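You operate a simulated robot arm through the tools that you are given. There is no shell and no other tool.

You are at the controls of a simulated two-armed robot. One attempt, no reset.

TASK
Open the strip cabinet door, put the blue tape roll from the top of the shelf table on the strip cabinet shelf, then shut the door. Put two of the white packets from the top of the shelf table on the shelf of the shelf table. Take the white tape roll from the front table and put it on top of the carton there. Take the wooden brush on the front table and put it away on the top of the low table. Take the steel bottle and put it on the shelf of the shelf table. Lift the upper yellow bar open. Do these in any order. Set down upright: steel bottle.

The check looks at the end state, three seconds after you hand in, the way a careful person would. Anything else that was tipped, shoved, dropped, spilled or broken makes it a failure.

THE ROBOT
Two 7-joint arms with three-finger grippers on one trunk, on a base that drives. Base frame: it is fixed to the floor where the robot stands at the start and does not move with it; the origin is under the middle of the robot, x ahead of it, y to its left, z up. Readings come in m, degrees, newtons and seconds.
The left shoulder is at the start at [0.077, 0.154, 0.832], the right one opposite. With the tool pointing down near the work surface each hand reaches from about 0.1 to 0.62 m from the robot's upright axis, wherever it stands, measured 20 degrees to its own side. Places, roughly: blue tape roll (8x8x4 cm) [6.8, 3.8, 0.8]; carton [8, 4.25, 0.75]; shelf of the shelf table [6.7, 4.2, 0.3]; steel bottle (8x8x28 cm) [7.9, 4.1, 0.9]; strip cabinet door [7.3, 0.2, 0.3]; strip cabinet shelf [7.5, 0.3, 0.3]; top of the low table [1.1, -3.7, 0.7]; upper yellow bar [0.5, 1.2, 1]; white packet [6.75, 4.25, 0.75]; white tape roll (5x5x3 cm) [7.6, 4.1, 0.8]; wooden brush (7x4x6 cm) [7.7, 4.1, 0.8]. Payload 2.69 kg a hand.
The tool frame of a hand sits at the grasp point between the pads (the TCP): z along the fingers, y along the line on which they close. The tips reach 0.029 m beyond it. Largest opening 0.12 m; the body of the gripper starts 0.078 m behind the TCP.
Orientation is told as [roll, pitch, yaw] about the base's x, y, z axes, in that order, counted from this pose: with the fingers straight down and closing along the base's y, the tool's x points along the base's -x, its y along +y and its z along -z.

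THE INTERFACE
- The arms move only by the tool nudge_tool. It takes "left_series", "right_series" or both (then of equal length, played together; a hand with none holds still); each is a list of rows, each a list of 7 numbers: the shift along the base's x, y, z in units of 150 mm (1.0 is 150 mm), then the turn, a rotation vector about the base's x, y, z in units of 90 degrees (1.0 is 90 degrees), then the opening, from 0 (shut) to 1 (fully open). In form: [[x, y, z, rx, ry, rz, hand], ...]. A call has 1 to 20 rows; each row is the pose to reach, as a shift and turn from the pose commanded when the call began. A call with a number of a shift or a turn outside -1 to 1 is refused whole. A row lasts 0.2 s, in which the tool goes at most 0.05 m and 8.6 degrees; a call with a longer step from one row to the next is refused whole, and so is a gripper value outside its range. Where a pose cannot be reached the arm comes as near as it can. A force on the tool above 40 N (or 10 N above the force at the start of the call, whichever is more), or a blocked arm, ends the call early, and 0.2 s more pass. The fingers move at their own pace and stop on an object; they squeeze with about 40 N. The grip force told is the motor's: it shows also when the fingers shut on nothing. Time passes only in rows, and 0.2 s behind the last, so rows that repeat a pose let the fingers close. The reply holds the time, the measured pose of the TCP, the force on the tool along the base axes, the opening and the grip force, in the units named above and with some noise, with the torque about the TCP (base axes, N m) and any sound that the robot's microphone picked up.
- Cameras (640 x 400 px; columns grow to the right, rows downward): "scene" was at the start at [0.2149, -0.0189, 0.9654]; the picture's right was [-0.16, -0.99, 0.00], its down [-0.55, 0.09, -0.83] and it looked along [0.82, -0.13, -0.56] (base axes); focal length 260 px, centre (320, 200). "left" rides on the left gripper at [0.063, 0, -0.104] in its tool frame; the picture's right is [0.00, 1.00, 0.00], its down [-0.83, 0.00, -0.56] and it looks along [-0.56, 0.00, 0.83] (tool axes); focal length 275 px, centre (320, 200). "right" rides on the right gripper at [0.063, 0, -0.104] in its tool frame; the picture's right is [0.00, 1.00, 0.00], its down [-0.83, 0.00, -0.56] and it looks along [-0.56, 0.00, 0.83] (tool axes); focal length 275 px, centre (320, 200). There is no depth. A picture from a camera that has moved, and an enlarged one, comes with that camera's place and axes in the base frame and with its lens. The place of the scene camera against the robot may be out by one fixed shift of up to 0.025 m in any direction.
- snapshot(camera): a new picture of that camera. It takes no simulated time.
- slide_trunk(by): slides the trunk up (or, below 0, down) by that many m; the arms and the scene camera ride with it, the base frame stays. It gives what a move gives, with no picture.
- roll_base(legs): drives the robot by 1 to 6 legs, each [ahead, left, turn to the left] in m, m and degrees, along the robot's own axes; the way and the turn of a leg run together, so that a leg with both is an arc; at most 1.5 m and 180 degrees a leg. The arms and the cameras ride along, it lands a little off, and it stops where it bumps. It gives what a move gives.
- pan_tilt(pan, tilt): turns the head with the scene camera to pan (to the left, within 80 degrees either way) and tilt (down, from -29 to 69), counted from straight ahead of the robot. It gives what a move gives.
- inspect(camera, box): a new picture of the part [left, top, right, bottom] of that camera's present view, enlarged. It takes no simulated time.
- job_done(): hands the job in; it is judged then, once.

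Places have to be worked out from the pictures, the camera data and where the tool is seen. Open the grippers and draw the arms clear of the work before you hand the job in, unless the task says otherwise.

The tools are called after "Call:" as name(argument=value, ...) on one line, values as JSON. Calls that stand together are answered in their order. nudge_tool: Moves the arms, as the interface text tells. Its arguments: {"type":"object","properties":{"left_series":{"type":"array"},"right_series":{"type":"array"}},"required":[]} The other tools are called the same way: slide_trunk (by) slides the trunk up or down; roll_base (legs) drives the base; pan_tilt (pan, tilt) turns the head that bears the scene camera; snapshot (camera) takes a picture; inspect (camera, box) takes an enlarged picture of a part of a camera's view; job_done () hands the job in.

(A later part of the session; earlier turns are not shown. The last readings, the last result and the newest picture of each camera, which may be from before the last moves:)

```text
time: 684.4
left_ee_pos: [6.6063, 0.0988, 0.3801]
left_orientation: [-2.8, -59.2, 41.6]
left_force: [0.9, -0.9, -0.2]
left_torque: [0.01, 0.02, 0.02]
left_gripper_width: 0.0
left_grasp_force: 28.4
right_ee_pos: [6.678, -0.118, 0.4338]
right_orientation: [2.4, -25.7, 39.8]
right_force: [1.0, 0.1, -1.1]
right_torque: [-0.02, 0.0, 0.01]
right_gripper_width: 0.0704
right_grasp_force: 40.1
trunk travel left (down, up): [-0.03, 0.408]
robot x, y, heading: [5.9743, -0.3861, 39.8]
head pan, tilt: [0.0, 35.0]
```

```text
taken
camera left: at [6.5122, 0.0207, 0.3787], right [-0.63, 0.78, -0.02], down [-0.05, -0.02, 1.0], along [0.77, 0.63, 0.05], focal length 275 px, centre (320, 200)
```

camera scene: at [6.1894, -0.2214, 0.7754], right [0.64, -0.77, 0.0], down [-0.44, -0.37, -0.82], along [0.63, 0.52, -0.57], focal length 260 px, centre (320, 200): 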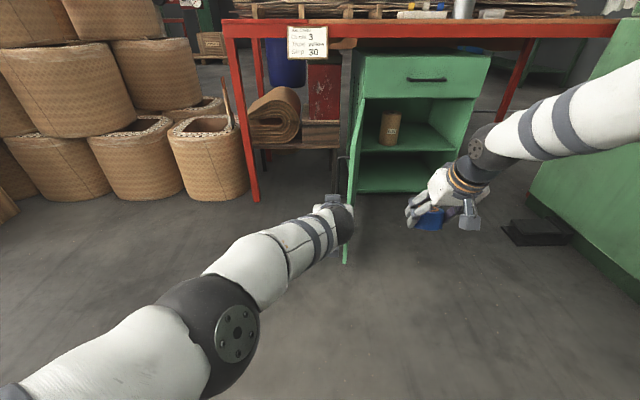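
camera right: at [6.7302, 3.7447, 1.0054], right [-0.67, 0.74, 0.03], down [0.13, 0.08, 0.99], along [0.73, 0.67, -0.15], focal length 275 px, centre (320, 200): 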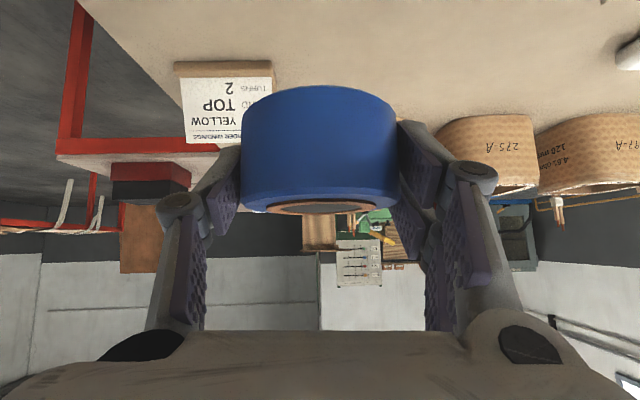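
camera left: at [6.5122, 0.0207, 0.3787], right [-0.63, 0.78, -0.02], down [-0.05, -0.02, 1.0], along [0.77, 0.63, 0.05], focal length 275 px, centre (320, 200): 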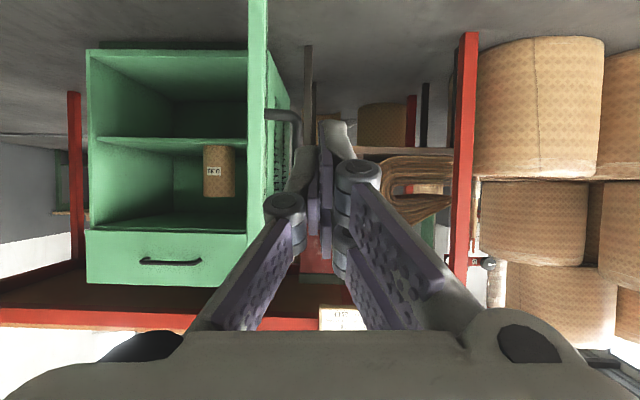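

The door stays open. Now I set the right tool back to 47 degrees so that the roll hangs level, and lower it to shelf height.

Call:
nudge_tool(right_series=[[0.085, 0.07, 0, 0.05, -0.06, 0, 0], [0.17, 0.14, 0, 0.1, -0.121, 0, 0], [0.256, 0.213, 0, 0.1517, -0.1821, 0, 0], [0.256, 0.213, 0, 0.1517, -0.1821, 0, 0]])

Call:
snapshot(camera="right")

Call:
snapshot(camera="scene")

```text
time: 685.4
left_ee_pos: [6.6065, 0.0974, 0.3792]
left_orientation: [-2.8, -59.3, 41.7]
left_force: [0.1, -0.2, 0.4]
left_torque: [0.03, -0.01, -0.03]
left_gripper_width: 0.0
left_grasp_force: 28.7
right_ee_pos: [6.7158, -0.0855, 0.4336]
right_orientation: [2.4, -47.2, 40.0]
right_force: [-0.1, 0.2, -1.8]
right_torque: [-0.01, -0.02, -0.01]
right_gripper_width: 0.0702
right_grasp_force: 39.8
trunk travel left (down, up): [-0.03, 0.408]
robot x, y, heading: [5.9722, -0.3852, 39.7]
head pan, tilt: [0.0, 35.0]
```

```text
taken
camera right: at [6.6281, -0.1656, 0.4581], right [-0.67, 0.74, 0.03], down [0.13, 0.09, 0.99], along [0.73, 0.66, -0.16], focal length 275 px, centre (320, 200)
```

right: 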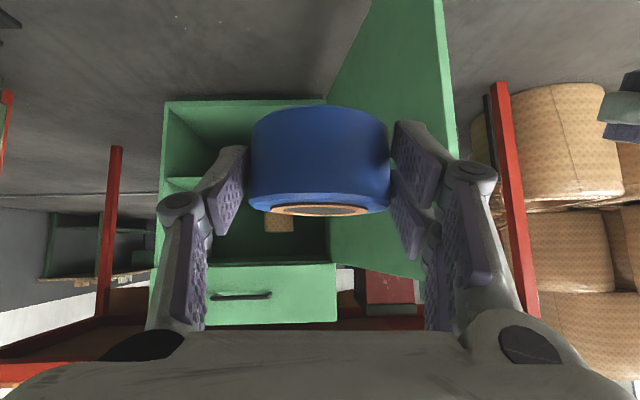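

```text
taken
camera scene: at [6.1894, -0.2215, 0.7754], right [0.64, -0.77, 0.0], down [-0.44, -0.37, -0.82], along [0.63, 0.52, -0.57], focal length 260 px, centre (320, 200)
```

scene: 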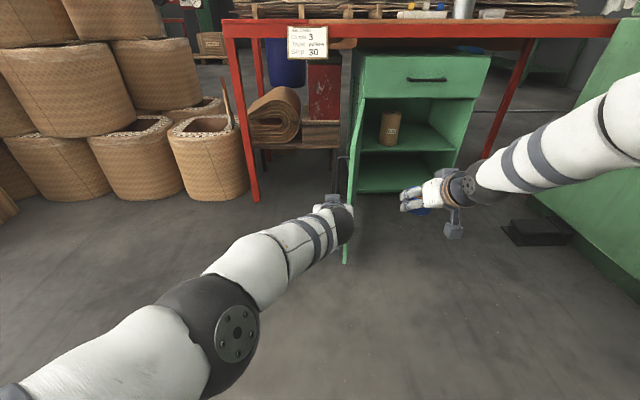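

The roll hangs level now. I retract the left hand, retracing its path: first outward to the left, then back and vertical.

Call:
nudge_tool(left_series=[[-0.16, 0.19, 0.05, 0, 0, 0, 0], [-0.32, 0.39, 0.1, 0, 0, 0, 0], [-0.48, 0.58, 0.15, 0, 0, 0, 0], [-0.636, 0.771, 0.2, 0, 0, 0, 0]])

Call:
nudge_tool(left_series=[[-0.25, 0.02, 0, -0.042, 0.052, 0, 0], [-0.45, 0.05, 0, -0.084, 0.103, 0, 0], [-0.6, 0.1, 0, -0.127, 0.155, 0, 0], [-0.75, 0.1, 0, -0.169, 0.206, 0, 0], [-0.9, 0.05, 0, -0.211, 0.258, 0, 0]])

Call:
snapshot(camera="scene")

```text
time: 686.4
left_ee_pos: [6.5086, 0.2142, 0.4097]
left_orientation: [-2.8, -59.2, 41.7]
left_force: [0.1, 0.1, 0.6]
left_torque: [0.02, 0.01, -0.01]
left_gripper_width: 0.0001
left_grasp_force: 29.1
right_ee_pos: [6.7162, -0.0867, 0.4333]
right_orientation: [2.6, -47.1, 39.9]
right_force: [0.7, 0.9, -2.1]
right_torque: [-0.02, 0.01, 0.02]
right_gripper_width: 0.0706
right_grasp_force: 40.1
trunk travel left (down, up): [-0.03, 0.408]
robot x, y, heading: [5.9751, -0.3893, 39.7]
head pan, tilt: [0.0, 35.0]
```

```text
time: 687.6
left_ee_pos: [6.3749, 0.222, 0.4104]
left_orientation: [-1.4, -29.1, 40.7]
left_force: [0.4, -0.3, -0.1]
left_torque: [-0.04, -0.01, -0.01]
left_gripper_width: 0.0
left_grasp_force: 28.8
right_ee_pos: [6.7157, -0.0864, 0.4338]
right_orientation: [2.5, -47.1, 40.0]
right_force: [0.7, -0.1, -0.9]
right_torque: [-0.04, 0.02, -0.03]
right_gripper_width: 0.0698
right_grasp_force: 40.3
trunk travel left (down, up): [-0.03, 0.408]
robot x, y, heading: [5.9721, -0.3872, 39.8]
head pan, tilt: [0.0, 35.0]
```

```text
taken
camera scene: at [6.1894, -0.2215, 0.7754], right [0.64, -0.77, 0.0], down [-0.44, -0.37, -0.82], along [0.63, 0.52, -0.57], focal length 260 px, centre (320, 200)
```

scene: 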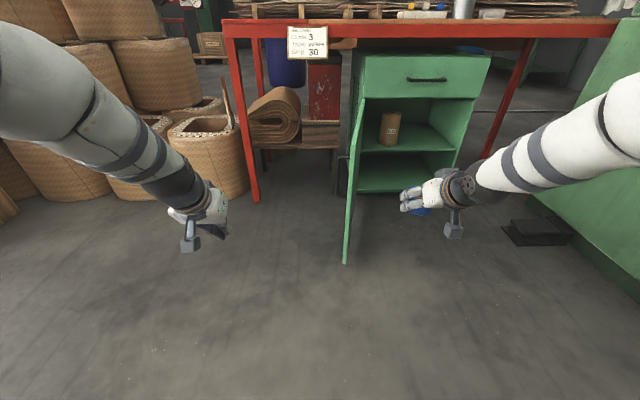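

The left arm swung into a good elbow-out posture. I draw it back a bit and raise it, so it stays clear of the opening.

Call:
nudge_tool(left_series=[[-0.22, -0.18, 0.15, -0.044, 0.053, 0, 0], [-0.43, -0.36, 0.3, -0.089, 0.107, 0, 0], [-0.65, -0.54, 0.45, -0.133, 0.16, 0, 0], [-0.8, -0.67, 0.6, -0.178, 0.2135, 0, 0]])

Call:
roll_base(legs=[[0.0, -0.57, 0.3]])

Call:
snapshot(camera="scene")

Call:
snapshot(camera="right")

```text
time: 688.6
left_ee_pos: [6.2819, 0.1916, 0.4784]
left_orientation: [-1.1, -4.0, 40.6]
left_force: [-0.4, -0.9, 0.2]
left_torque: [0.0, 0.02, -0.03]
left_gripper_width: 0.0001
left_grasp_force: 28.5
left hand out of reach, approached as far as the arm can: row 1, 2, 3, 4
right_ee_pos: [6.7152, -0.0858, 0.4337]
right_orientation: [2.4, -47.1, 39.9]
right_force: [0.0, -0.3, -1.0]
right_torque: [-0.01, 0.01, -0.01]
right_gripper_width: 0.07
right_grasp_force: 40.1
trunk travel left (down, up): [-0.03, 0.408]
robot x, y, heading: [5.9755, -0.3851, 39.9]
head pan, tilt: [0.0, 35.0]
```

```text
time: 693.5
left_ee_pos: [6.6445, -0.2468, 0.4771]
left_orientation: [-1.1, -4.1, 41.2]
left_force: [0.1, 0.1, 0.3]
left_torque: [-0.03, -0.03, -0.02]
left_gripper_width: 0.0
left_grasp_force: 28.5
right_ee_pos: [7.0788, -0.5185, 0.4328]
right_orientation: [2.4, -47.1, 40.5]
right_force: [-0.1, -0.7, -0.7]
right_torque: [-0.06, 0.01, 0.0]
right_gripper_width: 0.0703
right_grasp_force: 40.1
trunk travel left (down, up): [-0.03, 0.408]
robot x, y, heading: [6.3429, -0.8252, 40.0]
head pan, tilt: [0.0, 35.0]
```

```text
taken
camera scene: at [6.5549, -0.6584, 0.7754], right [0.64, -0.76, 0.0], down [-0.44, -0.37, -0.82], along [0.63, 0.53, -0.57], focal length 260 px, centre (320, 200)
```

scene: 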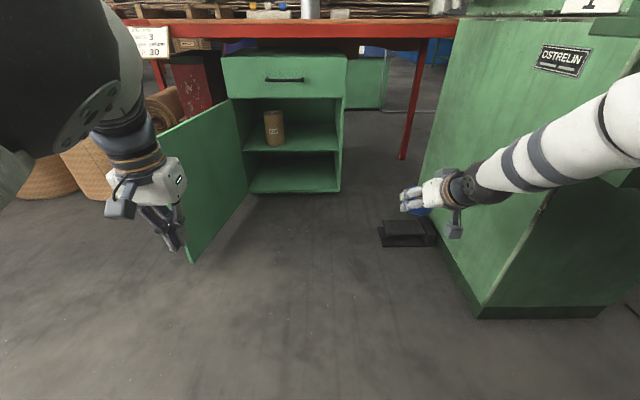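

```text
taken
camera right: at [6.9929, -0.5986, 0.4582], right [-0.67, 0.74, 0.03], down [0.13, 0.09, 0.99], along [0.73, 0.67, -0.16], focal length 275 px, centre (320, 200)
```

right: 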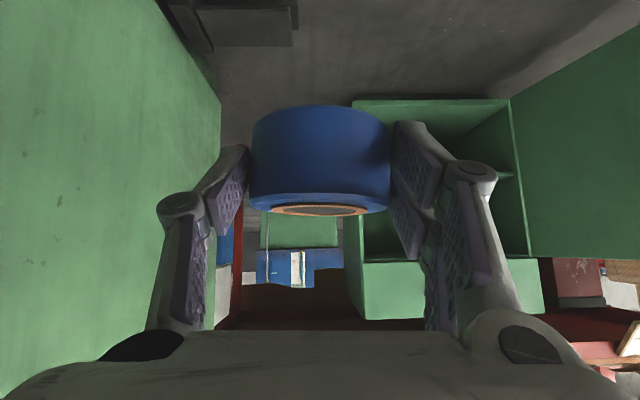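

M3's side is close on the right, so I will stand more to the left. First I bring the left hand inward and higher, above the door's top.

Call:
nudge_tool(left_series=[[-0.02, -0.24, 0.15, 0, 0, 0, 0], [-0.04, -0.47, 0.3, 0, 0, 0, 0], [-0.06, -0.7, 0.45, 0, 0, 0, 0], [-0.08, -0.94, 0.6, 0, 0, 0, 0]])

Call:
snapshot(camera="scene")

```text
time: 694.5
left_ee_pos: [6.7147, -0.2657, 0.5734]
left_orientation: [-1.1, -3.9, 41.1]
left_force: [-0.4, 0.8, -0.7]
left_torque: [0.02, -0.01, 0.01]
left_gripper_width: 0.0002
left_grasp_force: 28.7
left hand out of reach, approached as far as the arm can: row 1, 2, 3, 4
right_ee_pos: [7.0805, -0.5187, 0.4339]
right_orientation: [2.5, -47.1, 40.4]
right_force: [-0.4, 0.0, -1.1]
right_torque: [-0.02, 0.04, 0.02]
right_gripper_width: 0.0702
right_grasp_force: 39.9
trunk travel left (down, up): [-0.03, 0.408]
robot x, y, heading: [6.3391, -0.8276, 40.1]
head pan, tilt: [0.0, 35.0]
```

```text
taken
camera scene: at [6.5549, -0.6586, 0.7754], right [0.64, -0.76, 0.0], down [-0.44, -0.37, -0.82], along [0.63, 0.53, -0.57], focal length 260 px, centre (320, 200)
```

scene: 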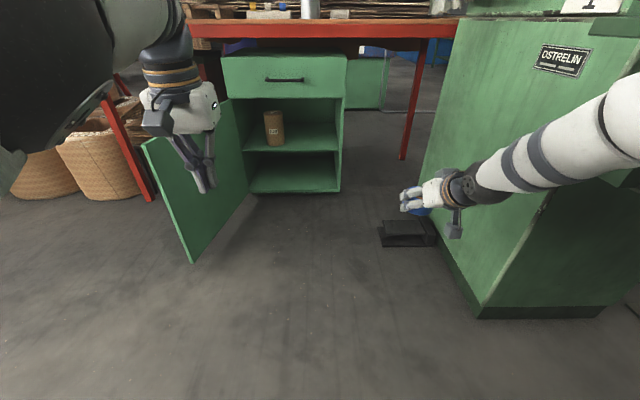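

I move the left hand outward to the left instead, so that it will stay outside the open door.

Call:
nudge_tool(left_series=[[-0.25, 0.05, 0, 0, 0, 0, 0], [-0.5, 0.09, 0, 0, 0, 0, 0], [-0.74, 0.14, 0, 0, 0, 0, 0], [-0.987, 0.18, 0, 0, 0, 0, 0]])

Call:
nudge_tool(left_series=[[-0.25, 0.1, -0.1, 0, 0, 0, 0], [-0.5, 0.2, -0.2, 0, 0, 0, 0], [-0.74, 0.3, -0.3, 0, 0, 0, 0], [-0.987, 0.4, -0.4, 0, 0, 0, 0]])

Call:
snapshot(camera="scene")

```text
time: 695.5
left_ee_pos: [6.5682, -0.2144, 0.5708]
left_orientation: [-1.1, -4.1, 41.1]
left_force: [-0.1, 0.4, 0.6]
left_torque: [0.02, 0.0, 0.01]
left_gripper_width: 0.0001
left_grasp_force: 28.5
left hand out of reach, approached as far as the arm can: row 1, 2, 3, 4
right_ee_pos: [7.0809, -0.5184, 0.4334]
right_orientation: [2.5, -47.2, 40.3]
right_force: [-0.2, -0.5, -2.1]
right_torque: [0.0, -0.01, 0.0]
right_gripper_width: 0.0702
right_grasp_force: 40.5
trunk travel left (down, up): [-0.03, 0.408]
robot x, y, heading: [6.3429, -0.8262, 40.2]
head pan, tilt: [0.0, 35.0]
```

```text
time: 696.5
left_ee_pos: [6.4205, -0.1559, 0.5106]
left_orientation: [-1.2, -4.1, 41.0]
left_force: [0.1, -0.2, -0.6]
left_torque: [0.01, 0.0, -0.03]
left_gripper_width: 0.0002
left_grasp_force: 28.6
right_ee_pos: [7.0798, -0.5181, 0.433]
right_orientation: [2.4, -47.1, 40.4]
right_force: [0.8, 0.4, -1.0]
right_torque: [-0.04, 0.05, 0.02]
right_gripper_width: 0.0701
right_grasp_force: 39.8
trunk travel left (down, up): [-0.03, 0.408]
robot x, y, heading: [6.3439, -0.8219, 40.3]
head pan, tilt: [0.0, 35.0]
```

```text
taken
camera scene: at [6.5549, -0.6585, 0.7754], right [0.64, -0.76, 0.0], down [-0.44, -0.37, -0.82], along [0.63, 0.53, -0.57], focal length 260 px, centre (320, 200)
```

scene: 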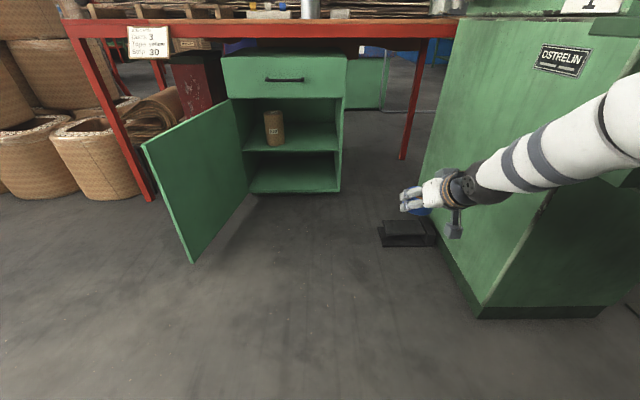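

The left hand is well outside now. I swing the right hand with the roll toward the middle, in line with the opening.

Call:
nudge_tool(right_series=[[-0.17, 0.2, 0, 0, 0, 0, 0], [-0.34, 0.4, 0, 0, 0, 0, 0], [-0.5, 0.6, 0, 0, 0, 0, 0], [-0.67, 0.79, 0, 0, 0, 0, 0], [-0.84, 0.99, 0, 0, 0, 0, 0]])

Call:
snapshot(camera="scene")

Call:
snapshot(camera="right")

```text
time: 697.7
left_ee_pos: [6.421, -0.1575, 0.5106]
left_orientation: [-1.0, -4.1, 41.1]
left_force: [-0.2, -0.6, 0.9]
left_torque: [-0.01, 0.02, -0.02]
left_gripper_width: 0.0
left_grasp_force: 28.4
right_ee_pos: [6.9581, -0.3766, 0.4325]
right_orientation: [2.5, -46.5, 40.5]
right_force: [0.8, 0.7, -1.3]
right_torque: [-0.03, 0.03, 0.0]
right_gripper_width: 0.0704
right_grasp_force: 39.9
right hand out of reach, approached as far as the arm can: row 5
trunk travel left (down, up): [-0.03, 0.408]
robot x, y, heading: [6.3426, -0.8256, 40.0]
head pan, tilt: [0.0, 35.0]
```

```text
taken
camera scene: at [6.5549, -0.6585, 0.7754], right [0.64, -0.76, 0.0], down [-0.44, -0.37, -0.82], along [0.63, 0.53, -0.57], focal length 260 px, centre (320, 200)
```

scene: 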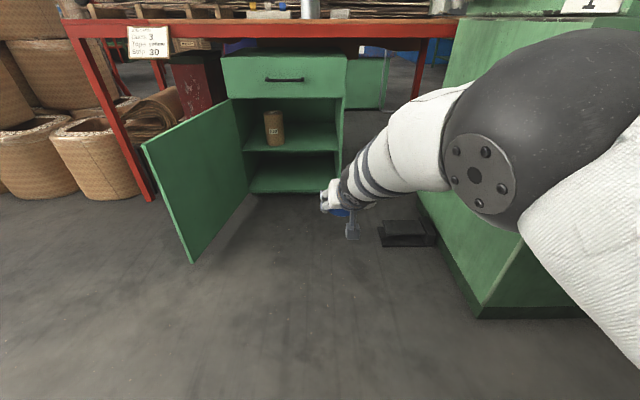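

```text
taken
camera right: at [6.8715, -0.4569, 0.4577], right [-0.68, 0.74, 0.03], down [0.14, 0.09, 0.99], along [0.72, 0.67, -0.17], focal length 275 px, centre (320, 200)
```

right: 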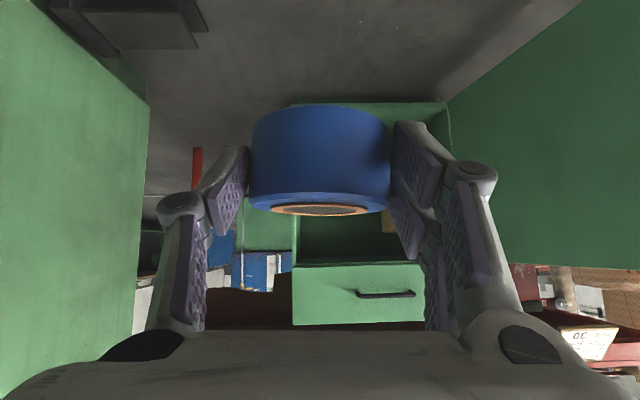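

Aligned with the opening. I lower the roll to just above shelf height before inserting.

Call:
nudge_tool(right_series=[[0, 0, -0.15, 0, 0, 0, 0], [0, 0, -0.3, 0, 0, 0, 0], [0, 0, -0.45, 0, 0, 0, 0], [0, 0, -0.57, 0, 0, 0, 0]])

Call:
roll_base(legs=[[0.35, 0.1, 0]])

Call:
snapshot(camera="scene")

Call:
snapshot(camera="right")

```text
time: 698.7
left_ee_pos: [6.4213, -0.1575, 0.5121]
left_orientation: [-1.0, -4.2, 41.1]
left_force: [-0.2, -0.6, -0.6]
left_torque: [-0.03, -0.03, 0.02]
left_gripper_width: 0.0002
left_grasp_force: 28.5
right_ee_pos: [6.9568, -0.3777, 0.3461]
right_orientation: [2.6, -47.1, 40.4]
right_force: [-0.6, -0.5, -1.3]
right_torque: [0.0, 0.04, -0.03]
right_gripper_width: 0.0703
right_grasp_force: 40.1
trunk travel left (down, up): [-0.03, 0.408]
robot x, y, heading: [6.341, -0.8274, 40.0]
head pan, tilt: [0.0, 35.0]
```

```text
time: 701.0
left_ee_pos: [6.6254, 0.1484, 0.5103]
left_orientation: [-1.1, -4.3, 41.3]
left_force: [0.3, -0.1, -0.1]
left_torque: [0.01, -0.04, 0.02]
left_gripper_width: 0.0002
left_grasp_force: 28.3
right_ee_pos: [7.1609, -0.0704, 0.3462]
right_orientation: [2.6, -47.1, 40.5]
right_force: [-1.1, 0.0, -1.0]
right_torque: [-0.02, 0.02, -0.03]
right_gripper_width: 0.07
right_grasp_force: 39.8
trunk travel left (down, up): [-0.03, 0.408]
robot x, y, heading: [6.5397, -0.5244, 40.2]
head pan, tilt: [0.0, 35.0]
```

```text
taken
camera scene: at [6.7592, -0.3528, 0.7754], right [0.65, -0.76, 0.0], down [-0.44, -0.37, -0.82], along [0.63, 0.53, -0.57], focal length 260 px, centre (320, 200)
```

scene: 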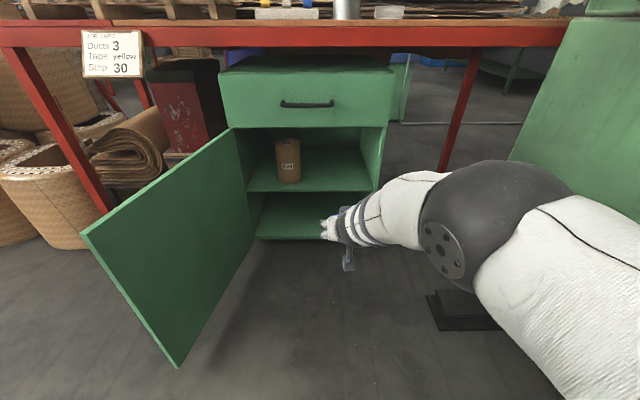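

```text
taken
camera right: at [7.0744, -0.1505, 0.3716], right [-0.68, 0.74, 0.03], down [0.13, 0.09, 0.99], along [0.73, 0.67, -0.16], focal length 275 px, centre (320, 200)
```

right: 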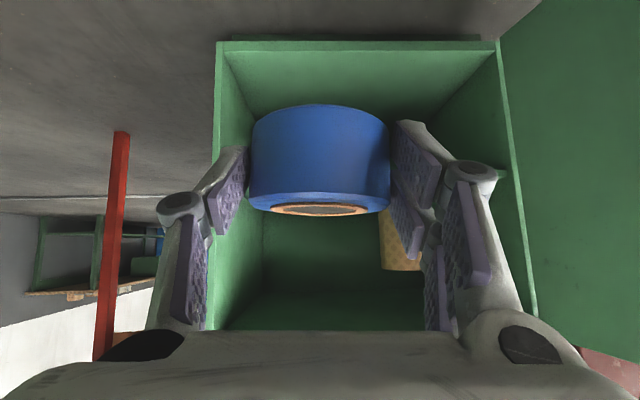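

The roll is lined up with the opening above shelf level. I move the left hand a bit further out from the handle and then drive in slowly.

Call:
nudge_tool(left_series=[[-0.2, 0.24, 0.0, 0, 0, 0, 0], [-0.35, 0.42, 0.0, 0, 0, 0, 0]])

Call:
roll_base(legs=[[0.25, 0.0, 0]])

Call:
snapshot(camera="scene")

Call:
snapshot(camera="right")

```text
time: 701.6
left_ee_pos: [6.5737, 0.2112, 0.5122]
left_orientation: [-0.9, -4.2, 41.1]
left_force: [-0.2, 0.3, 0.1]
left_torque: [0.05, 0.02, -0.01]
left_gripper_width: 0.0
left_grasp_force: 28.8
right_ee_pos: [7.1616, -0.0704, 0.3476]
right_orientation: [2.5, -47.1, 40.5]
right_force: [0.9, 0.4, -2.0]
right_torque: [-0.01, -0.03, -0.02]
right_gripper_width: 0.0701
right_grasp_force: 39.8
trunk travel left (down, up): [-0.03, 0.408]
robot x, y, heading: [6.5451, -0.5195, 40.2]
head pan, tilt: [0.0, 35.0]
```

```text
time: 703.4
left_ee_pos: [6.7631, 0.3716, 0.5122]
left_orientation: [-1.1, -4.2, 41.3]
left_force: [-0.2, -0.1, -0.5]
left_torque: [-0.04, 0.0, 0.0]
left_gripper_width: 0.0
left_grasp_force: 28.3
right_ee_pos: [7.3518, 0.0913, 0.3473]
right_orientation: [2.5, -47.2, 40.6]
right_force: [0.3, -0.9, -1.9]
right_torque: [0.0, 0.02, 0.0]
right_gripper_width: 0.0704
right_grasp_force: 40.6
trunk travel left (down, up): [-0.03, 0.408]
robot x, y, heading: [6.7337, -0.357, 40.3]
head pan, tilt: [0.0, 35.0]
```

```text
taken
camera scene: at [6.9494, -0.191, 0.7754], right [0.65, -0.76, 0.0], down [-0.44, -0.37, -0.82], along [0.62, 0.53, -0.57], focal length 260 px, centre (320, 200)
```

scene: 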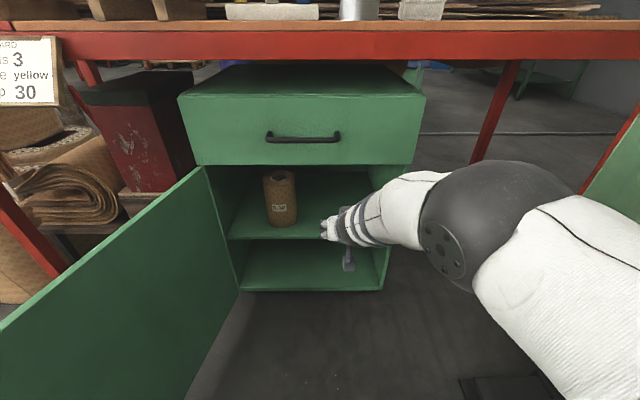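

```text
taken
camera right: at [7.2642, 0.0119, 0.3716], right [-0.68, 0.74, 0.03], down [0.13, 0.09, 0.99], along [0.72, 0.67, -0.16], focal length 275 px, centre (320, 200)
```

right: 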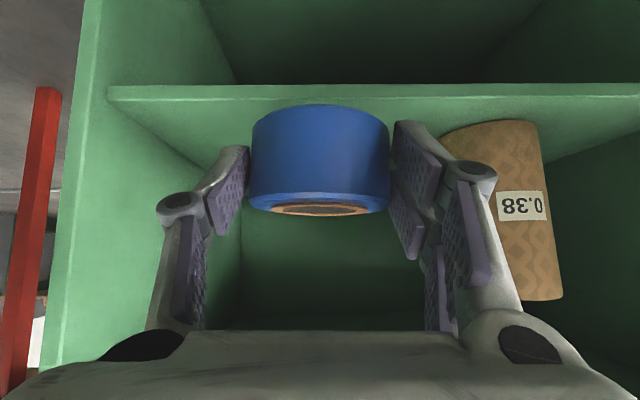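

The roll is at the shelf's mouth, just above its edge, and well clear of the jar. I drive the last 0.12 m in.

Call:
roll_base(legs=[[0.12, 0.0, 0]])

Call:
snapshot(camera="right")

Call:
snapshot(camera="scene")

```text
time: 704.7
left_ee_pos: [6.8538, 0.4487, 0.5113]
left_orientation: [-1.2, -4.2, 41.3]
left_force: [-0.3, 0.1, 0.0]
left_torque: [0.01, 0.03, 0.01]
left_gripper_width: 0.0004
left_grasp_force: 28.7
right_ee_pos: [7.4425, 0.1703, 0.3465]
right_orientation: [2.5, -47.1, 40.8]
right_force: [0.3, -0.9, -1.8]
right_torque: [-0.01, -0.01, -0.03]
right_gripper_width: 0.0703
right_grasp_force: 40.0
trunk travel left (down, up): [-0.03, 0.408]
robot x, y, heading: [6.8305, -0.2848, 40.4]
head pan, tilt: [0.0, 35.0]
```

```text
taken
camera right: at [7.3551, 0.0898, 0.3716], right [-0.68, 0.74, 0.03], down [0.13, 0.09, 0.99], along [0.72, 0.67, -0.16], focal length 275 px, centre (320, 200)
```

right: 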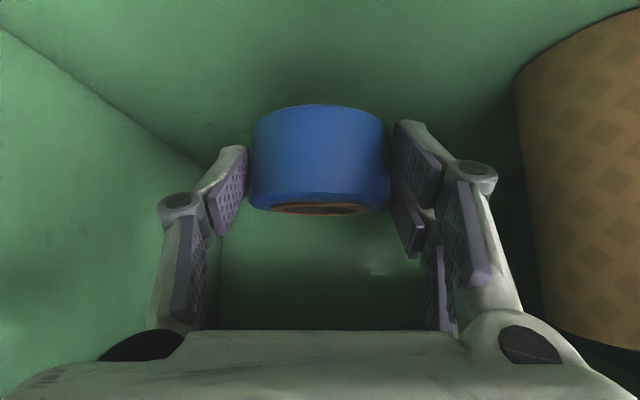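

```text
taken
camera scene: at [7.0404, -0.1133, 0.7754], right [0.65, -0.76, 0.0], down [-0.44, -0.37, -0.82], along [0.62, 0.53, -0.57], focal length 260 px, centre (320, 200)
```

scene: 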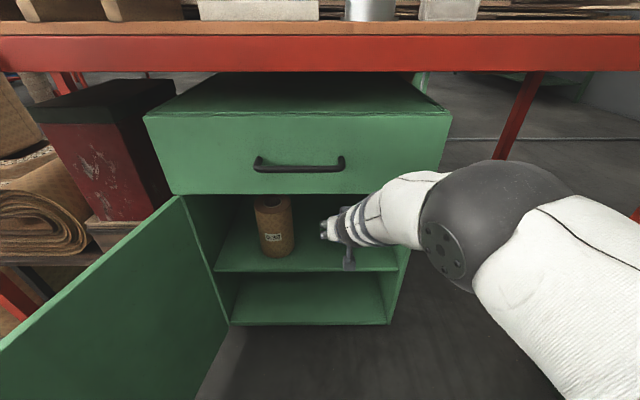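

The roll is over the shelf; the jar is near the left finger, so I shift 2.5 cm right and then lower until it rests.

Call:
nudge_tool(right_series=[[0.054, -0.064, 0, 0, 0, 0, 0], [0.108, -0.127, 0, 0, 0, 0, 0], [0.108, -0.127, -0.05, 0, 0, 0, 0], [0.108, -0.127, -0.1, 0, 0, 0, 0], [0.108, -0.127, -0.13, 0, 0, 0, 0], [0.108, -0.127, -0.15, 0, 0, 0, 0], [0.108, -0.127, -0.17, 0, 0, 0, 0]])

Call:
snapshot(camera="right")

```text
time: 706.3
left_ee_pos: [6.8529, 0.4497, 0.5121]
left_orientation: [-1.2, -4.1, 41.3]
left_force: [-0.1, -0.2, 0.0]
left_torque: [-0.02, -0.04, 0.01]
left_gripper_width: 0.0
left_grasp_force: 28.7
right_ee_pos: [7.4582, 0.1519, 0.3215]
right_orientation: [2.4, -47.2, 40.7]
right_force: [0.5, 0.7, -1.3]
right_torque: [-0.03, 0.04, 0.01]
right_gripper_width: 0.0703
right_grasp_force: 40.1
trunk travel left (down, up): [-0.03, 0.408]
robot x, y, heading: [6.8244, -0.2833, 40.5]
head pan, tilt: [0.0, 35.0]
```

```text
taken
camera right: at [7.3713, 0.0707, 0.3459], right [-0.68, 0.73, 0.03], down [0.13, 0.09, 0.99], along [0.72, 0.67, -0.16], focal length 275 px, centre (320, 200)
```

right: 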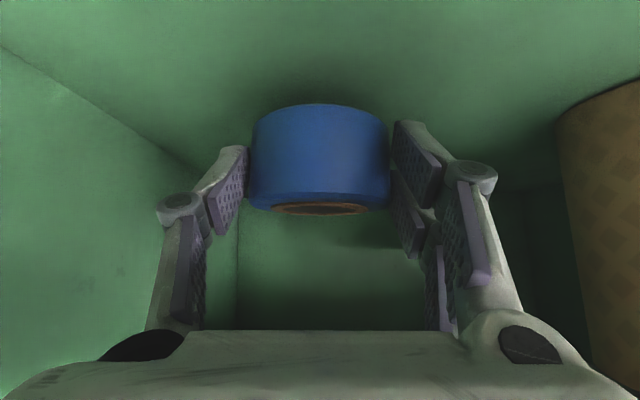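

No contact at 0.3215 yet. I go on down in small steps.

Call:
nudge_tool(right_series=[[0, 0, -0.02, 0, 0, 0, 0], [0, 0, -0.04, 0, 0, 0, 0], [0, 0, -0.06, 0, 0, 0, 0], [0, 0, -0.08, 0, 0, 0, 0], [0, 0, -0.1, 0, 0, 0, 0]])

Call:
snapshot(camera="right")

```text
time: 707.5
left_ee_pos: [6.8534, 0.4493, 0.5117]
left_orientation: [-1.1, -4.2, 41.3]
left_force: [-0.8, 0.2, -0.3]
left_torque: [-0.03, 0.01, 0.01]
left_gripper_width: 0.0
left_grasp_force: 28.5
right_ee_pos: [7.4578, 0.1512, 0.3056]
right_orientation: [2.4, -47.2, 40.7]
right_force: [-0.3, -0.6, -1.2]
right_torque: [-0.01, 0.0, -0.02]
right_gripper_width: 0.0702
right_grasp_force: 39.8
trunk travel left (down, up): [-0.03, 0.408]
robot x, y, heading: [6.8241, -0.2812, 40.7]
head pan, tilt: [0.0, 35.0]
```

```text
taken
camera right: at [7.3715, 0.0706, 0.3311], right [-0.68, 0.73, 0.03], down [0.13, 0.09, 0.99], along [0.72, 0.67, -0.16], focal length 275 px, centre (320, 200)
```

right: 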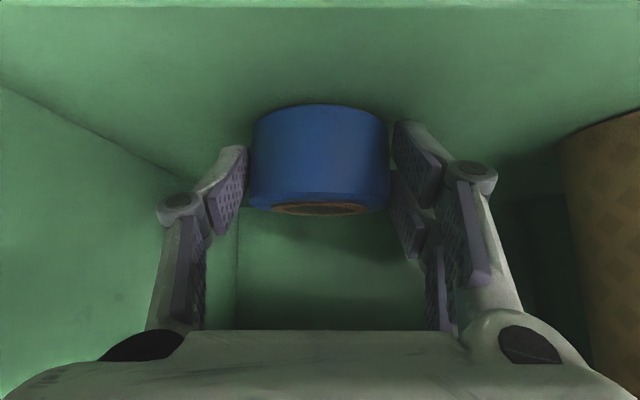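

Still free; the shelf must be slightly lower. I continue.

Call:
nudge_tool(right_series=[[0, 0, -0.02, 0, 0, 0, 0], [0, 0, -0.04, 0, 0, 0, 0], [0, 0, -0.06, 0, 0, 0, 0], [0, 0, -0.08, 0, 0, 0, 0], [0, 0, -0.1, 0, 0, 0, 0], [0, 0, -0.12, 0, 0, 0, 0]])

Call:
snapshot(camera="right")

```text
time: 708.5
left_ee_pos: [6.854, 0.4501, 0.5117]
left_orientation: [-1.1, -4.2, 41.2]
left_force: [0.6, 0.4, -0.6]
left_torque: [0.02, -0.02, -0.01]
left_gripper_width: 0.0
left_grasp_force: 28.3
right_ee_pos: [7.4615, 0.1548, 0.3024]
right_orientation: [2.5, -47.8, 40.7]
right_force: [1.4, 3.9, 12.8]
right_torque: [-0.01, -0.08, 0.01]
right_gripper_width: 0.0705
right_grasp_force: 40.4
trunk travel left (down, up): [-0.03, 0.408]
robot x, y, heading: [6.8268, -0.2809, 40.4]
head pan, tilt: [0.0, 35.0]
stopped in row 5 (right hand): the force on the tool passed its limit at 44 N (the readings are from after the stop); the commanded pose is now the measured one
```

```text
taken
camera right: at [7.3739, 0.0739, 0.3252], right [-0.68, 0.73, 0.03], down [0.12, 0.08, 0.99], along [0.72, 0.67, -0.14], focal length 275 px, centre (320, 200)
```

right: 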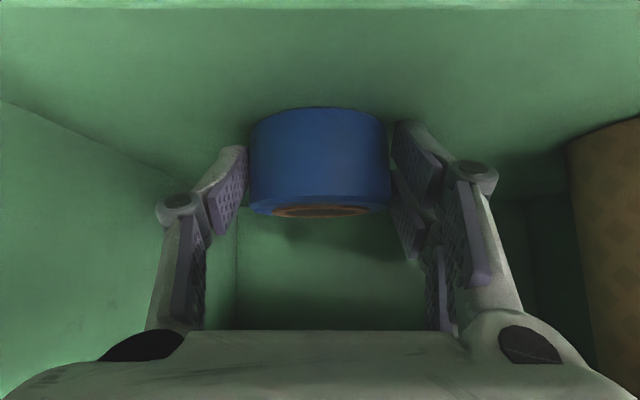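

The roll rests on the shelf. I ease the load and open the fingers a little, then check.

Call:
nudge_tool(right_series=[[0, 0, 0.015, 0, 0, 0, 0.55], [0, 0, 0.015, 0, 0, 0, 0.7], [0, 0, 0.015, 0, 0, 0, 0.72], [0, 0, 0.015, 0, 0, 0, 0.72]])

Call:
snapshot(camera="right")

```text
time: 709.5
left_ee_pos: [6.8529, 0.4494, 0.5119]
left_orientation: [-1.1, -4.2, 41.3]
left_force: [0.6, 0.4, 0.0]
left_torque: [-0.01, 0.03, -0.03]
left_gripper_width: 0.0
left_grasp_force: 28.8
right_ee_pos: [7.4587, 0.1529, 0.3006]
right_orientation: [2.6, -47.4, 40.6]
right_force: [0.2, 0.6, -0.1]
right_torque: [0.0, -0.02, -0.02]
right_gripper_width: 0.0865
right_grasp_force: 0.0
trunk travel left (down, up): [-0.03, 0.408]
robot x, y, heading: [6.8267, -0.2788, 40.2]
head pan, tilt: [0.0, 35.0]
```

```text
taken
camera right: at [7.3723, 0.0729, 0.3239], right [-0.68, 0.73, 0.03], down [0.13, 0.08, 0.99], along [0.72, 0.67, -0.15], focal length 275 px, centre (320, 200)
```

right: 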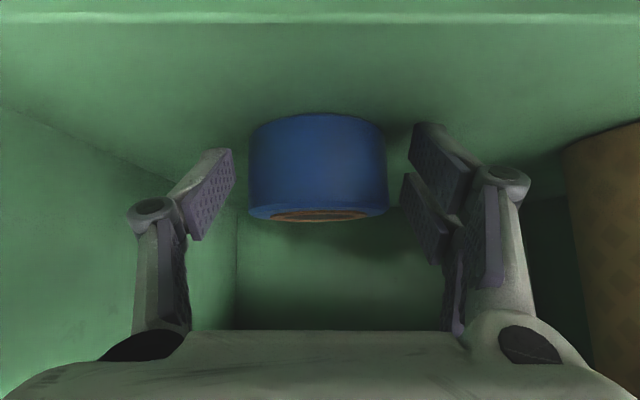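

The roll stands free on the shelf. I rise slightly and back out of the cabinet.

Call:
nudge_tool(right_series=[[0, 0, 0.08, 0, 0, 0, 0.72], [0, 0, 0.15, 0, 0, 0, 0.72]])

Call:
roll_base(legs=[[-0.35, 0, 0]])

Call:
snapshot(camera="scene")

Call:
snapshot(camera="right")

```text
time: 710.1
left_ee_pos: [6.8536, 0.45, 0.5119]
left_orientation: [-1.0, -4.2, 41.3]
left_force: [0.0, -0.4, -0.1]
left_torque: [-0.02, -0.01, 0.02]
left_gripper_width: 0.0
left_grasp_force: 28.3
right_ee_pos: [7.4601, 0.1528, 0.3232]
right_orientation: [2.6, -47.6, 40.6]
right_force: [-0.7, -0.5, -0.8]
right_torque: [0.0, 0.02, -0.02]
right_gripper_width: 0.0864
right_grasp_force: 0.2
trunk travel left (down, up): [-0.03, 0.408]
robot x, y, heading: [6.8275, -0.2829, 40.3]
head pan, tilt: [0.0, 35.0]
```

```text
time: 712.4
left_ee_pos: [6.5874, 0.2232, 0.5119]
left_orientation: [-1.1, -4.2, 41.2]
left_force: [-0.3, -0.1, -0.6]
left_torque: [0.01, 0.02, 0.01]
left_gripper_width: 0.0
left_grasp_force: 28.1
right_ee_pos: [7.1949, -0.0721, 0.3237]
right_orientation: [2.5, -47.4, 40.5]
right_force: [-0.2, -0.1, -0.6]
right_torque: [-0.04, -0.02, -0.02]
right_gripper_width: 0.0863
right_grasp_force: 0.1
trunk travel left (down, up): [-0.03, 0.408]
robot x, y, heading: [6.568, -0.505, 39.8]
head pan, tilt: [0.0, 35.0]
```

```text
taken
camera scene: at [6.7748, -0.3394, 0.7754], right [0.65, -0.76, 0.0], down [-0.44, -0.37, -0.82], along [0.62, 0.53, -0.57], focal length 260 px, centre (320, 200)
```

scene: 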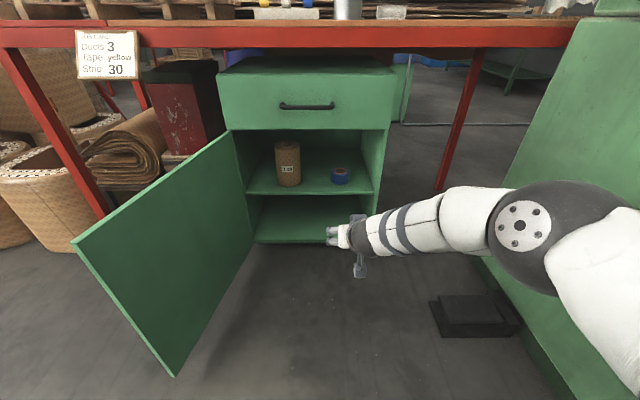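

```text
taken
camera right: at [7.1078, -0.1536, 0.3472], right [-0.68, 0.74, 0.03], down [0.13, 0.08, 0.99], along [0.73, 0.67, -0.15], focal length 275 px, centre (320, 200)
```

right: 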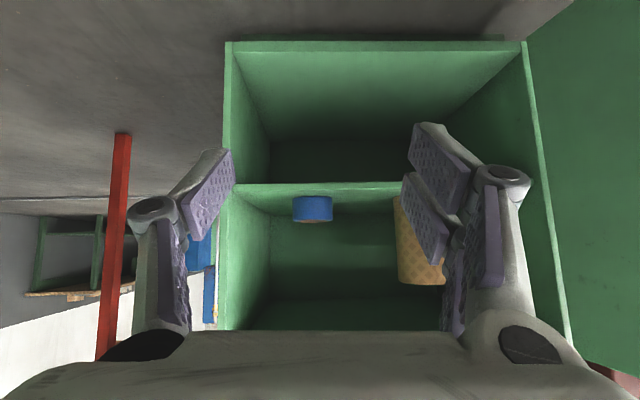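

The blue roll lies on the cabinet shelf. Now to shut the door: I back out, go to the left of the open door, and will push its outer face with the closed right hand.

Call:
nudge_tool(right_series=[[0, 0, 0.05, 0, 0, 0, 0.3], [0, 0, 0.1, 0, 0, 0, 0], [0, 0, 0.1, 0, 0, 0, 0]])

Call:
roll_base(legs=[[-0.36, 0, 0], [0, 0.62, 0], [0.26, 0, 0]])

Call:
snapshot(camera="scene")

Call:
snapshot(camera="right")

```text
time: 713.2
left_ee_pos: [6.5885, 0.2232, 0.5104]
left_orientation: [-1.1, -4.1, 41.2]
left_force: [-1.4, -0.9, 0.5]
left_torque: [0.02, -0.03, -0.03]
left_gripper_width: 0.0001
left_grasp_force: 28.4
right_ee_pos: [7.1959, -0.0728, 0.3391]
right_orientation: [2.5, -47.5, 40.4]
right_force: [-0.5, -0.2, 0.5]
right_torque: [0.02, 0.0, 0.04]
right_gripper_width: 0.0
right_grasp_force: 28.6
trunk travel left (down, up): [-0.03, 0.408]
robot x, y, heading: [6.5621, -0.5073, 40.3]
head pan, tilt: [0.0, 35.0]
```

```text
time: 721.8
left_ee_pos: [6.1067, 0.6357, 0.5117]
left_orientation: [-1.1, -4.2, 41.3]
left_force: [-1.0, -0.9, 1.0]
left_torque: [0.03, -0.01, 0.03]
left_gripper_width: 0.0
left_grasp_force: 28.5
right_ee_pos: [6.7132, 0.3389, 0.3377]
right_orientation: [2.6, -47.5, 40.7]
right_force: [0.1, -0.4, -0.8]
right_torque: [0.01, 0.0, 0.01]
right_gripper_width: 0.0002
right_grasp_force: 28.4
trunk travel left (down, up): [-0.03, 0.408]
robot x, y, heading: [6.0823, -0.096, 40.1]
head pan, tilt: [0.0, 35.0]
```

```text
taken
camera scene: at [6.2936, 0.0714, 0.7754], right [0.65, -0.76, 0.0], down [-0.44, -0.37, -0.82], along [0.62, 0.53, -0.57], focal length 260 px, centre (320, 200)
```

scene: 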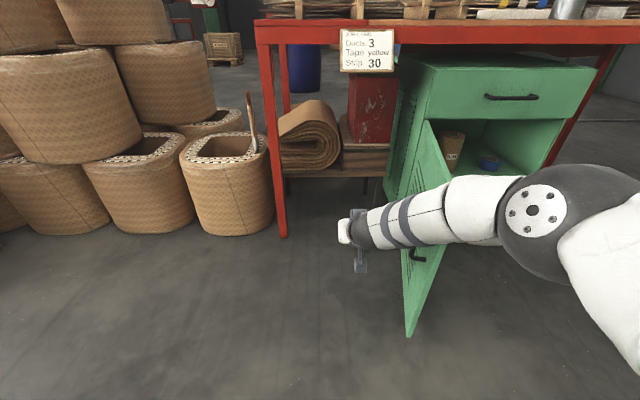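

```text
taken
camera right: at [6.6264, 0.2578, 0.362], right [-0.68, 0.74, 0.03], down [0.13, 0.08, 0.99], along [0.72, 0.67, -0.15], focal length 275 px, centre (320, 200)
```

right: 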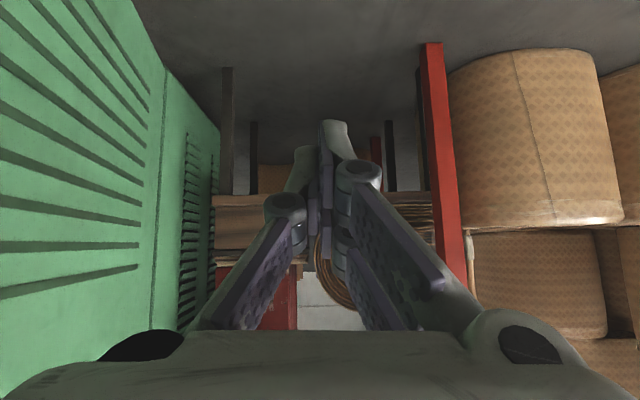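

The right hand is on the outer side of the door. I strafe right so that its side pushes the door toward closing.

Call:
roll_base(legs=[[0, -0.36, 0]])

Call:
snapshot(camera="scene")

Call:
snapshot(camera="right")

```text
time: 725.2
left_ee_pos: [6.3391, 0.3599, 0.5118]
left_orientation: [-1.2, -4.2, 41.4]
left_force: [0.4, -0.6, -0.5]
left_torque: [0.01, 0.01, -0.01]
left_gripper_width: 0.0
left_grasp_force: 28.1
right_ee_pos: [6.9462, 0.0653, 0.3383]
right_orientation: [2.5, -47.6, 40.7]
right_force: [0.5, 0.2, 0.4]
right_torque: [-0.01, 0.0, -0.02]
right_gripper_width: 0.0
right_grasp_force: 28.3
trunk travel left (down, up): [-0.03, 0.408]
robot x, y, heading: [6.3166, -0.3757, 40.4]
head pan, tilt: [0.0, 35.0]
```

```text
taken
camera scene: at [6.5271, -0.2031, 0.7754], right [0.65, -0.76, 0.0], down [-0.44, -0.37, -0.82], along [0.62, 0.53, -0.57], focal length 260 px, centre (320, 200)
```

scene: 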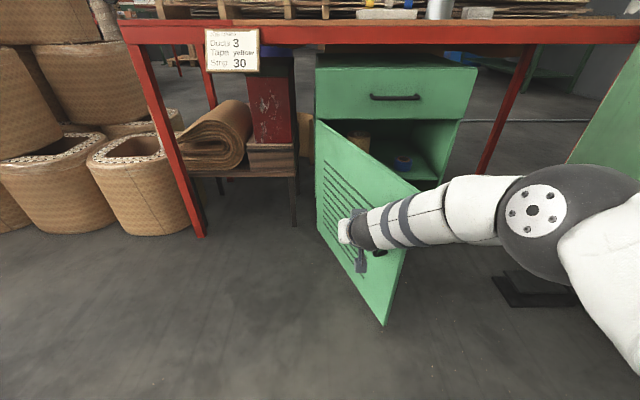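

```text
taken
camera right: at [6.8596, -0.0163, 0.362], right [-0.68, 0.73, 0.03], down [0.13, 0.08, 0.99], along [0.72, 0.67, -0.15], focal length 275 px, centre (320, 200)
```

right: 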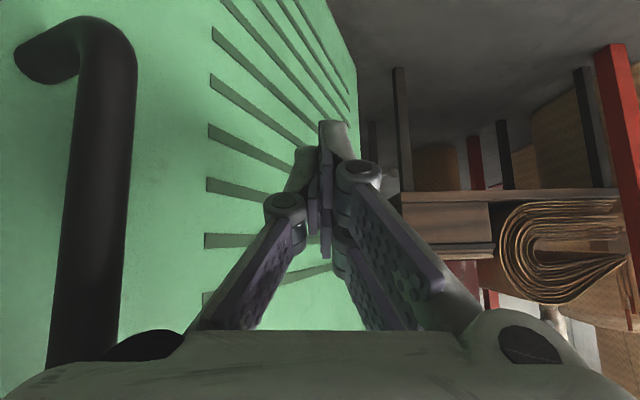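

The door swings shut under the push; it is at about 50 degrees. I continue along the arc forward and right.

Call:
roll_base(legs=[[0.09, -0.09, 0], [0.07, -0.06, 0], [0.08, -0.04, 0]])

Call:
snapshot(camera="scene")

Call:
snapshot(camera="right")

```text
time: 728.0
left_ee_pos: [6.647, 0.3698, 0.5112]
left_orientation: [-1.1, -4.3, 41.2]
left_force: [-0.9, 0.3, -0.2]
left_torque: [0.0, 0.0, 0.01]
left_gripper_width: 0.0
left_grasp_force: 28.1
right_ee_pos: [7.2539, 0.0737, 0.3379]
right_orientation: [2.5, -47.6, 40.5]
right_force: [0.5, 0.1, 0.5]
right_torque: [0.0, 0.0, -0.02]
right_gripper_width: 0.0001
right_grasp_force: 28.3
trunk travel left (down, up): [-0.03, 0.408]
robot x, y, heading: [6.6231, -0.3606, 40.5]
head pan, tilt: [0.0, 35.0]
```

```text
taken
camera scene: at [6.8338, -0.1932, 0.7754], right [0.65, -0.76, 0.0], down [-0.44, -0.37, -0.82], along [0.62, 0.53, -0.57], focal length 260 px, centre (320, 200)
```

scene: 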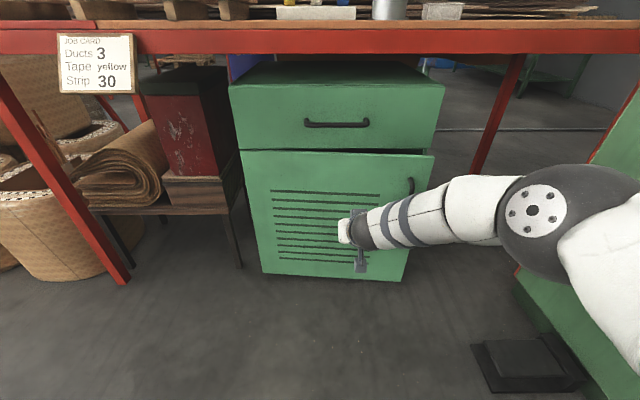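

```text
taken
camera right: at [7.1667, -0.007, 0.362], right [-0.68, 0.74, 0.03], down [0.13, 0.08, 0.99], along [0.73, 0.67, -0.15], focal length 275 px, centre (320, 200)
```

right: 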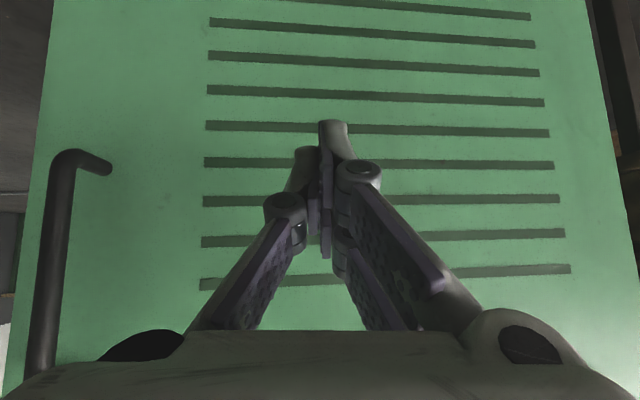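

Only a small gap remains. I push forward another 7.5 cm.

Call:
roll_base(legs=[[0.075, -0.04, 0]])

Call:
snapshot(camera="scene")

Call:
inspect(camera="scene", box=[220, 80, 460, 300])

```text
time: 729.1
left_ee_pos: [6.7293, 0.3883, 0.5116]
left_orientation: [-1.1, -4.2, 41.4]
left_force: [0.1, 0.2, 0.3]
left_torque: [0.0, 0.02, 0.0]
left_gripper_width: 0.0
left_grasp_force: 28.9
right_ee_pos: [7.3352, 0.0916, 0.3383]
right_orientation: [2.5, -47.5, 40.7]
right_force: [0.1, -0.6, 0.7]
right_torque: [-0.01, 0.04, 0.0]
right_gripper_width: 0.0
right_grasp_force: 29.4
trunk travel left (down, up): [-0.03, 0.408]
robot x, y, heading: [6.7023, -0.3398, 40.2]
head pan, tilt: [0.0, 35.0]
```

```text
taken
camera scene: at [6.9159, -0.1748, 0.7754], right [0.65, -0.76, 0.0], down [-0.44, -0.37, -0.82], along [0.62, 0.53, -0.57], focal length 260 px, centre (320, 200)
```

scene: 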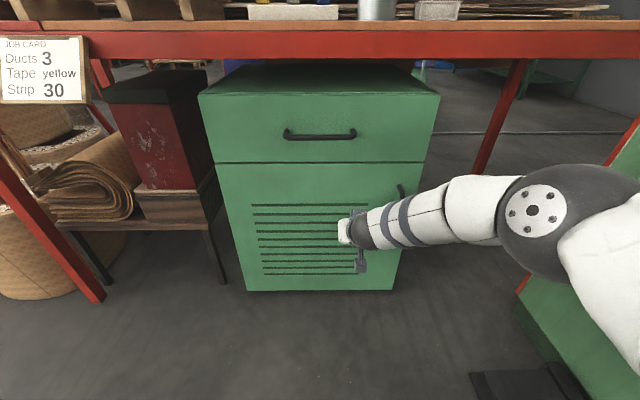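

```text
1.82 times, centred on (340, 190) of scene
camera zoom: at [6.9159, -0.1748, 0.7754], right [0.65, -0.76, 0.0], down [-0.44, -0.37, -0.82], along [0.62, 0.53, -0.57], focal length 473 px, centre (284, 218)
```

zoom: 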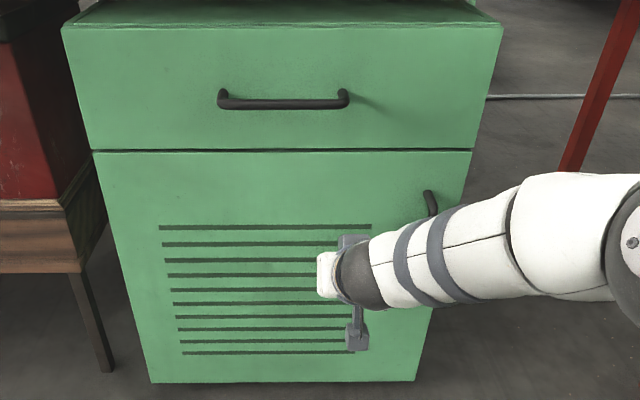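

The door looks flush. I press forward gently with the hand to make sure it is fully shut.

Call:
nudge_tool(right_series=[[0.04, 0.034, 0, 0, 0, 0, 0], [0.08, 0.067, 0, 0, 0, 0, 0], [0.12, 0.1, 0, 0, 0, 0, 0], [0.16, 0.134, 0, 0, 0, 0, 0], [0.2, 0.168, 0, 0, 0, 0, 0]])

Call:
inspect(camera="scene", box=[220, 80, 460, 300])

```text
time: 729.7
left_ee_pos: [6.7288, 0.3871, 0.5121]
left_orientation: [-1.1, -4.3, 41.2]
left_force: [0.5, 0.0, -0.5]
left_torque: [-0.01, -0.05, 0.01]
left_gripper_width: 0.0001
left_grasp_force: 28.5
right_ee_pos: [7.345, 0.0995, 0.3352]
right_orientation: [2.7, -47.1, 40.5]
right_force: [-13.3, -12.9, 7.9]
right_torque: [0.19, -0.16, 0.0]
right_gripper_width: 0.0
right_grasp_force: 28.2
trunk travel left (down, up): [-0.03, 0.408]
robot x, y, heading: [6.7044, -0.343, 40.1]
head pan, tilt: [0.0, 35.0]
stopped in row 3 (right hand): the force on the tool passed its limit at 59 N (the readings are from after the stop); the commanded pose is now the measured one
```

```text
1.82 times, centred on (340, 190) of scene
camera zoom: at [6.9149, -0.1764, 0.7758], right [0.65, -0.76, 0.0], down [-0.44, -0.37, -0.82], along [0.63, 0.53, -0.57], focal length 473 px, centre (284, 218)
```

zoom: 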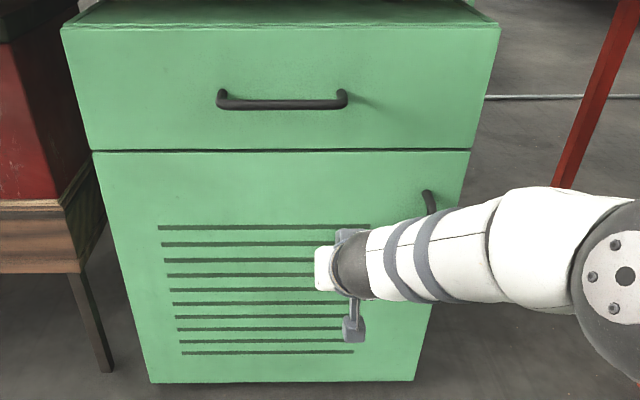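

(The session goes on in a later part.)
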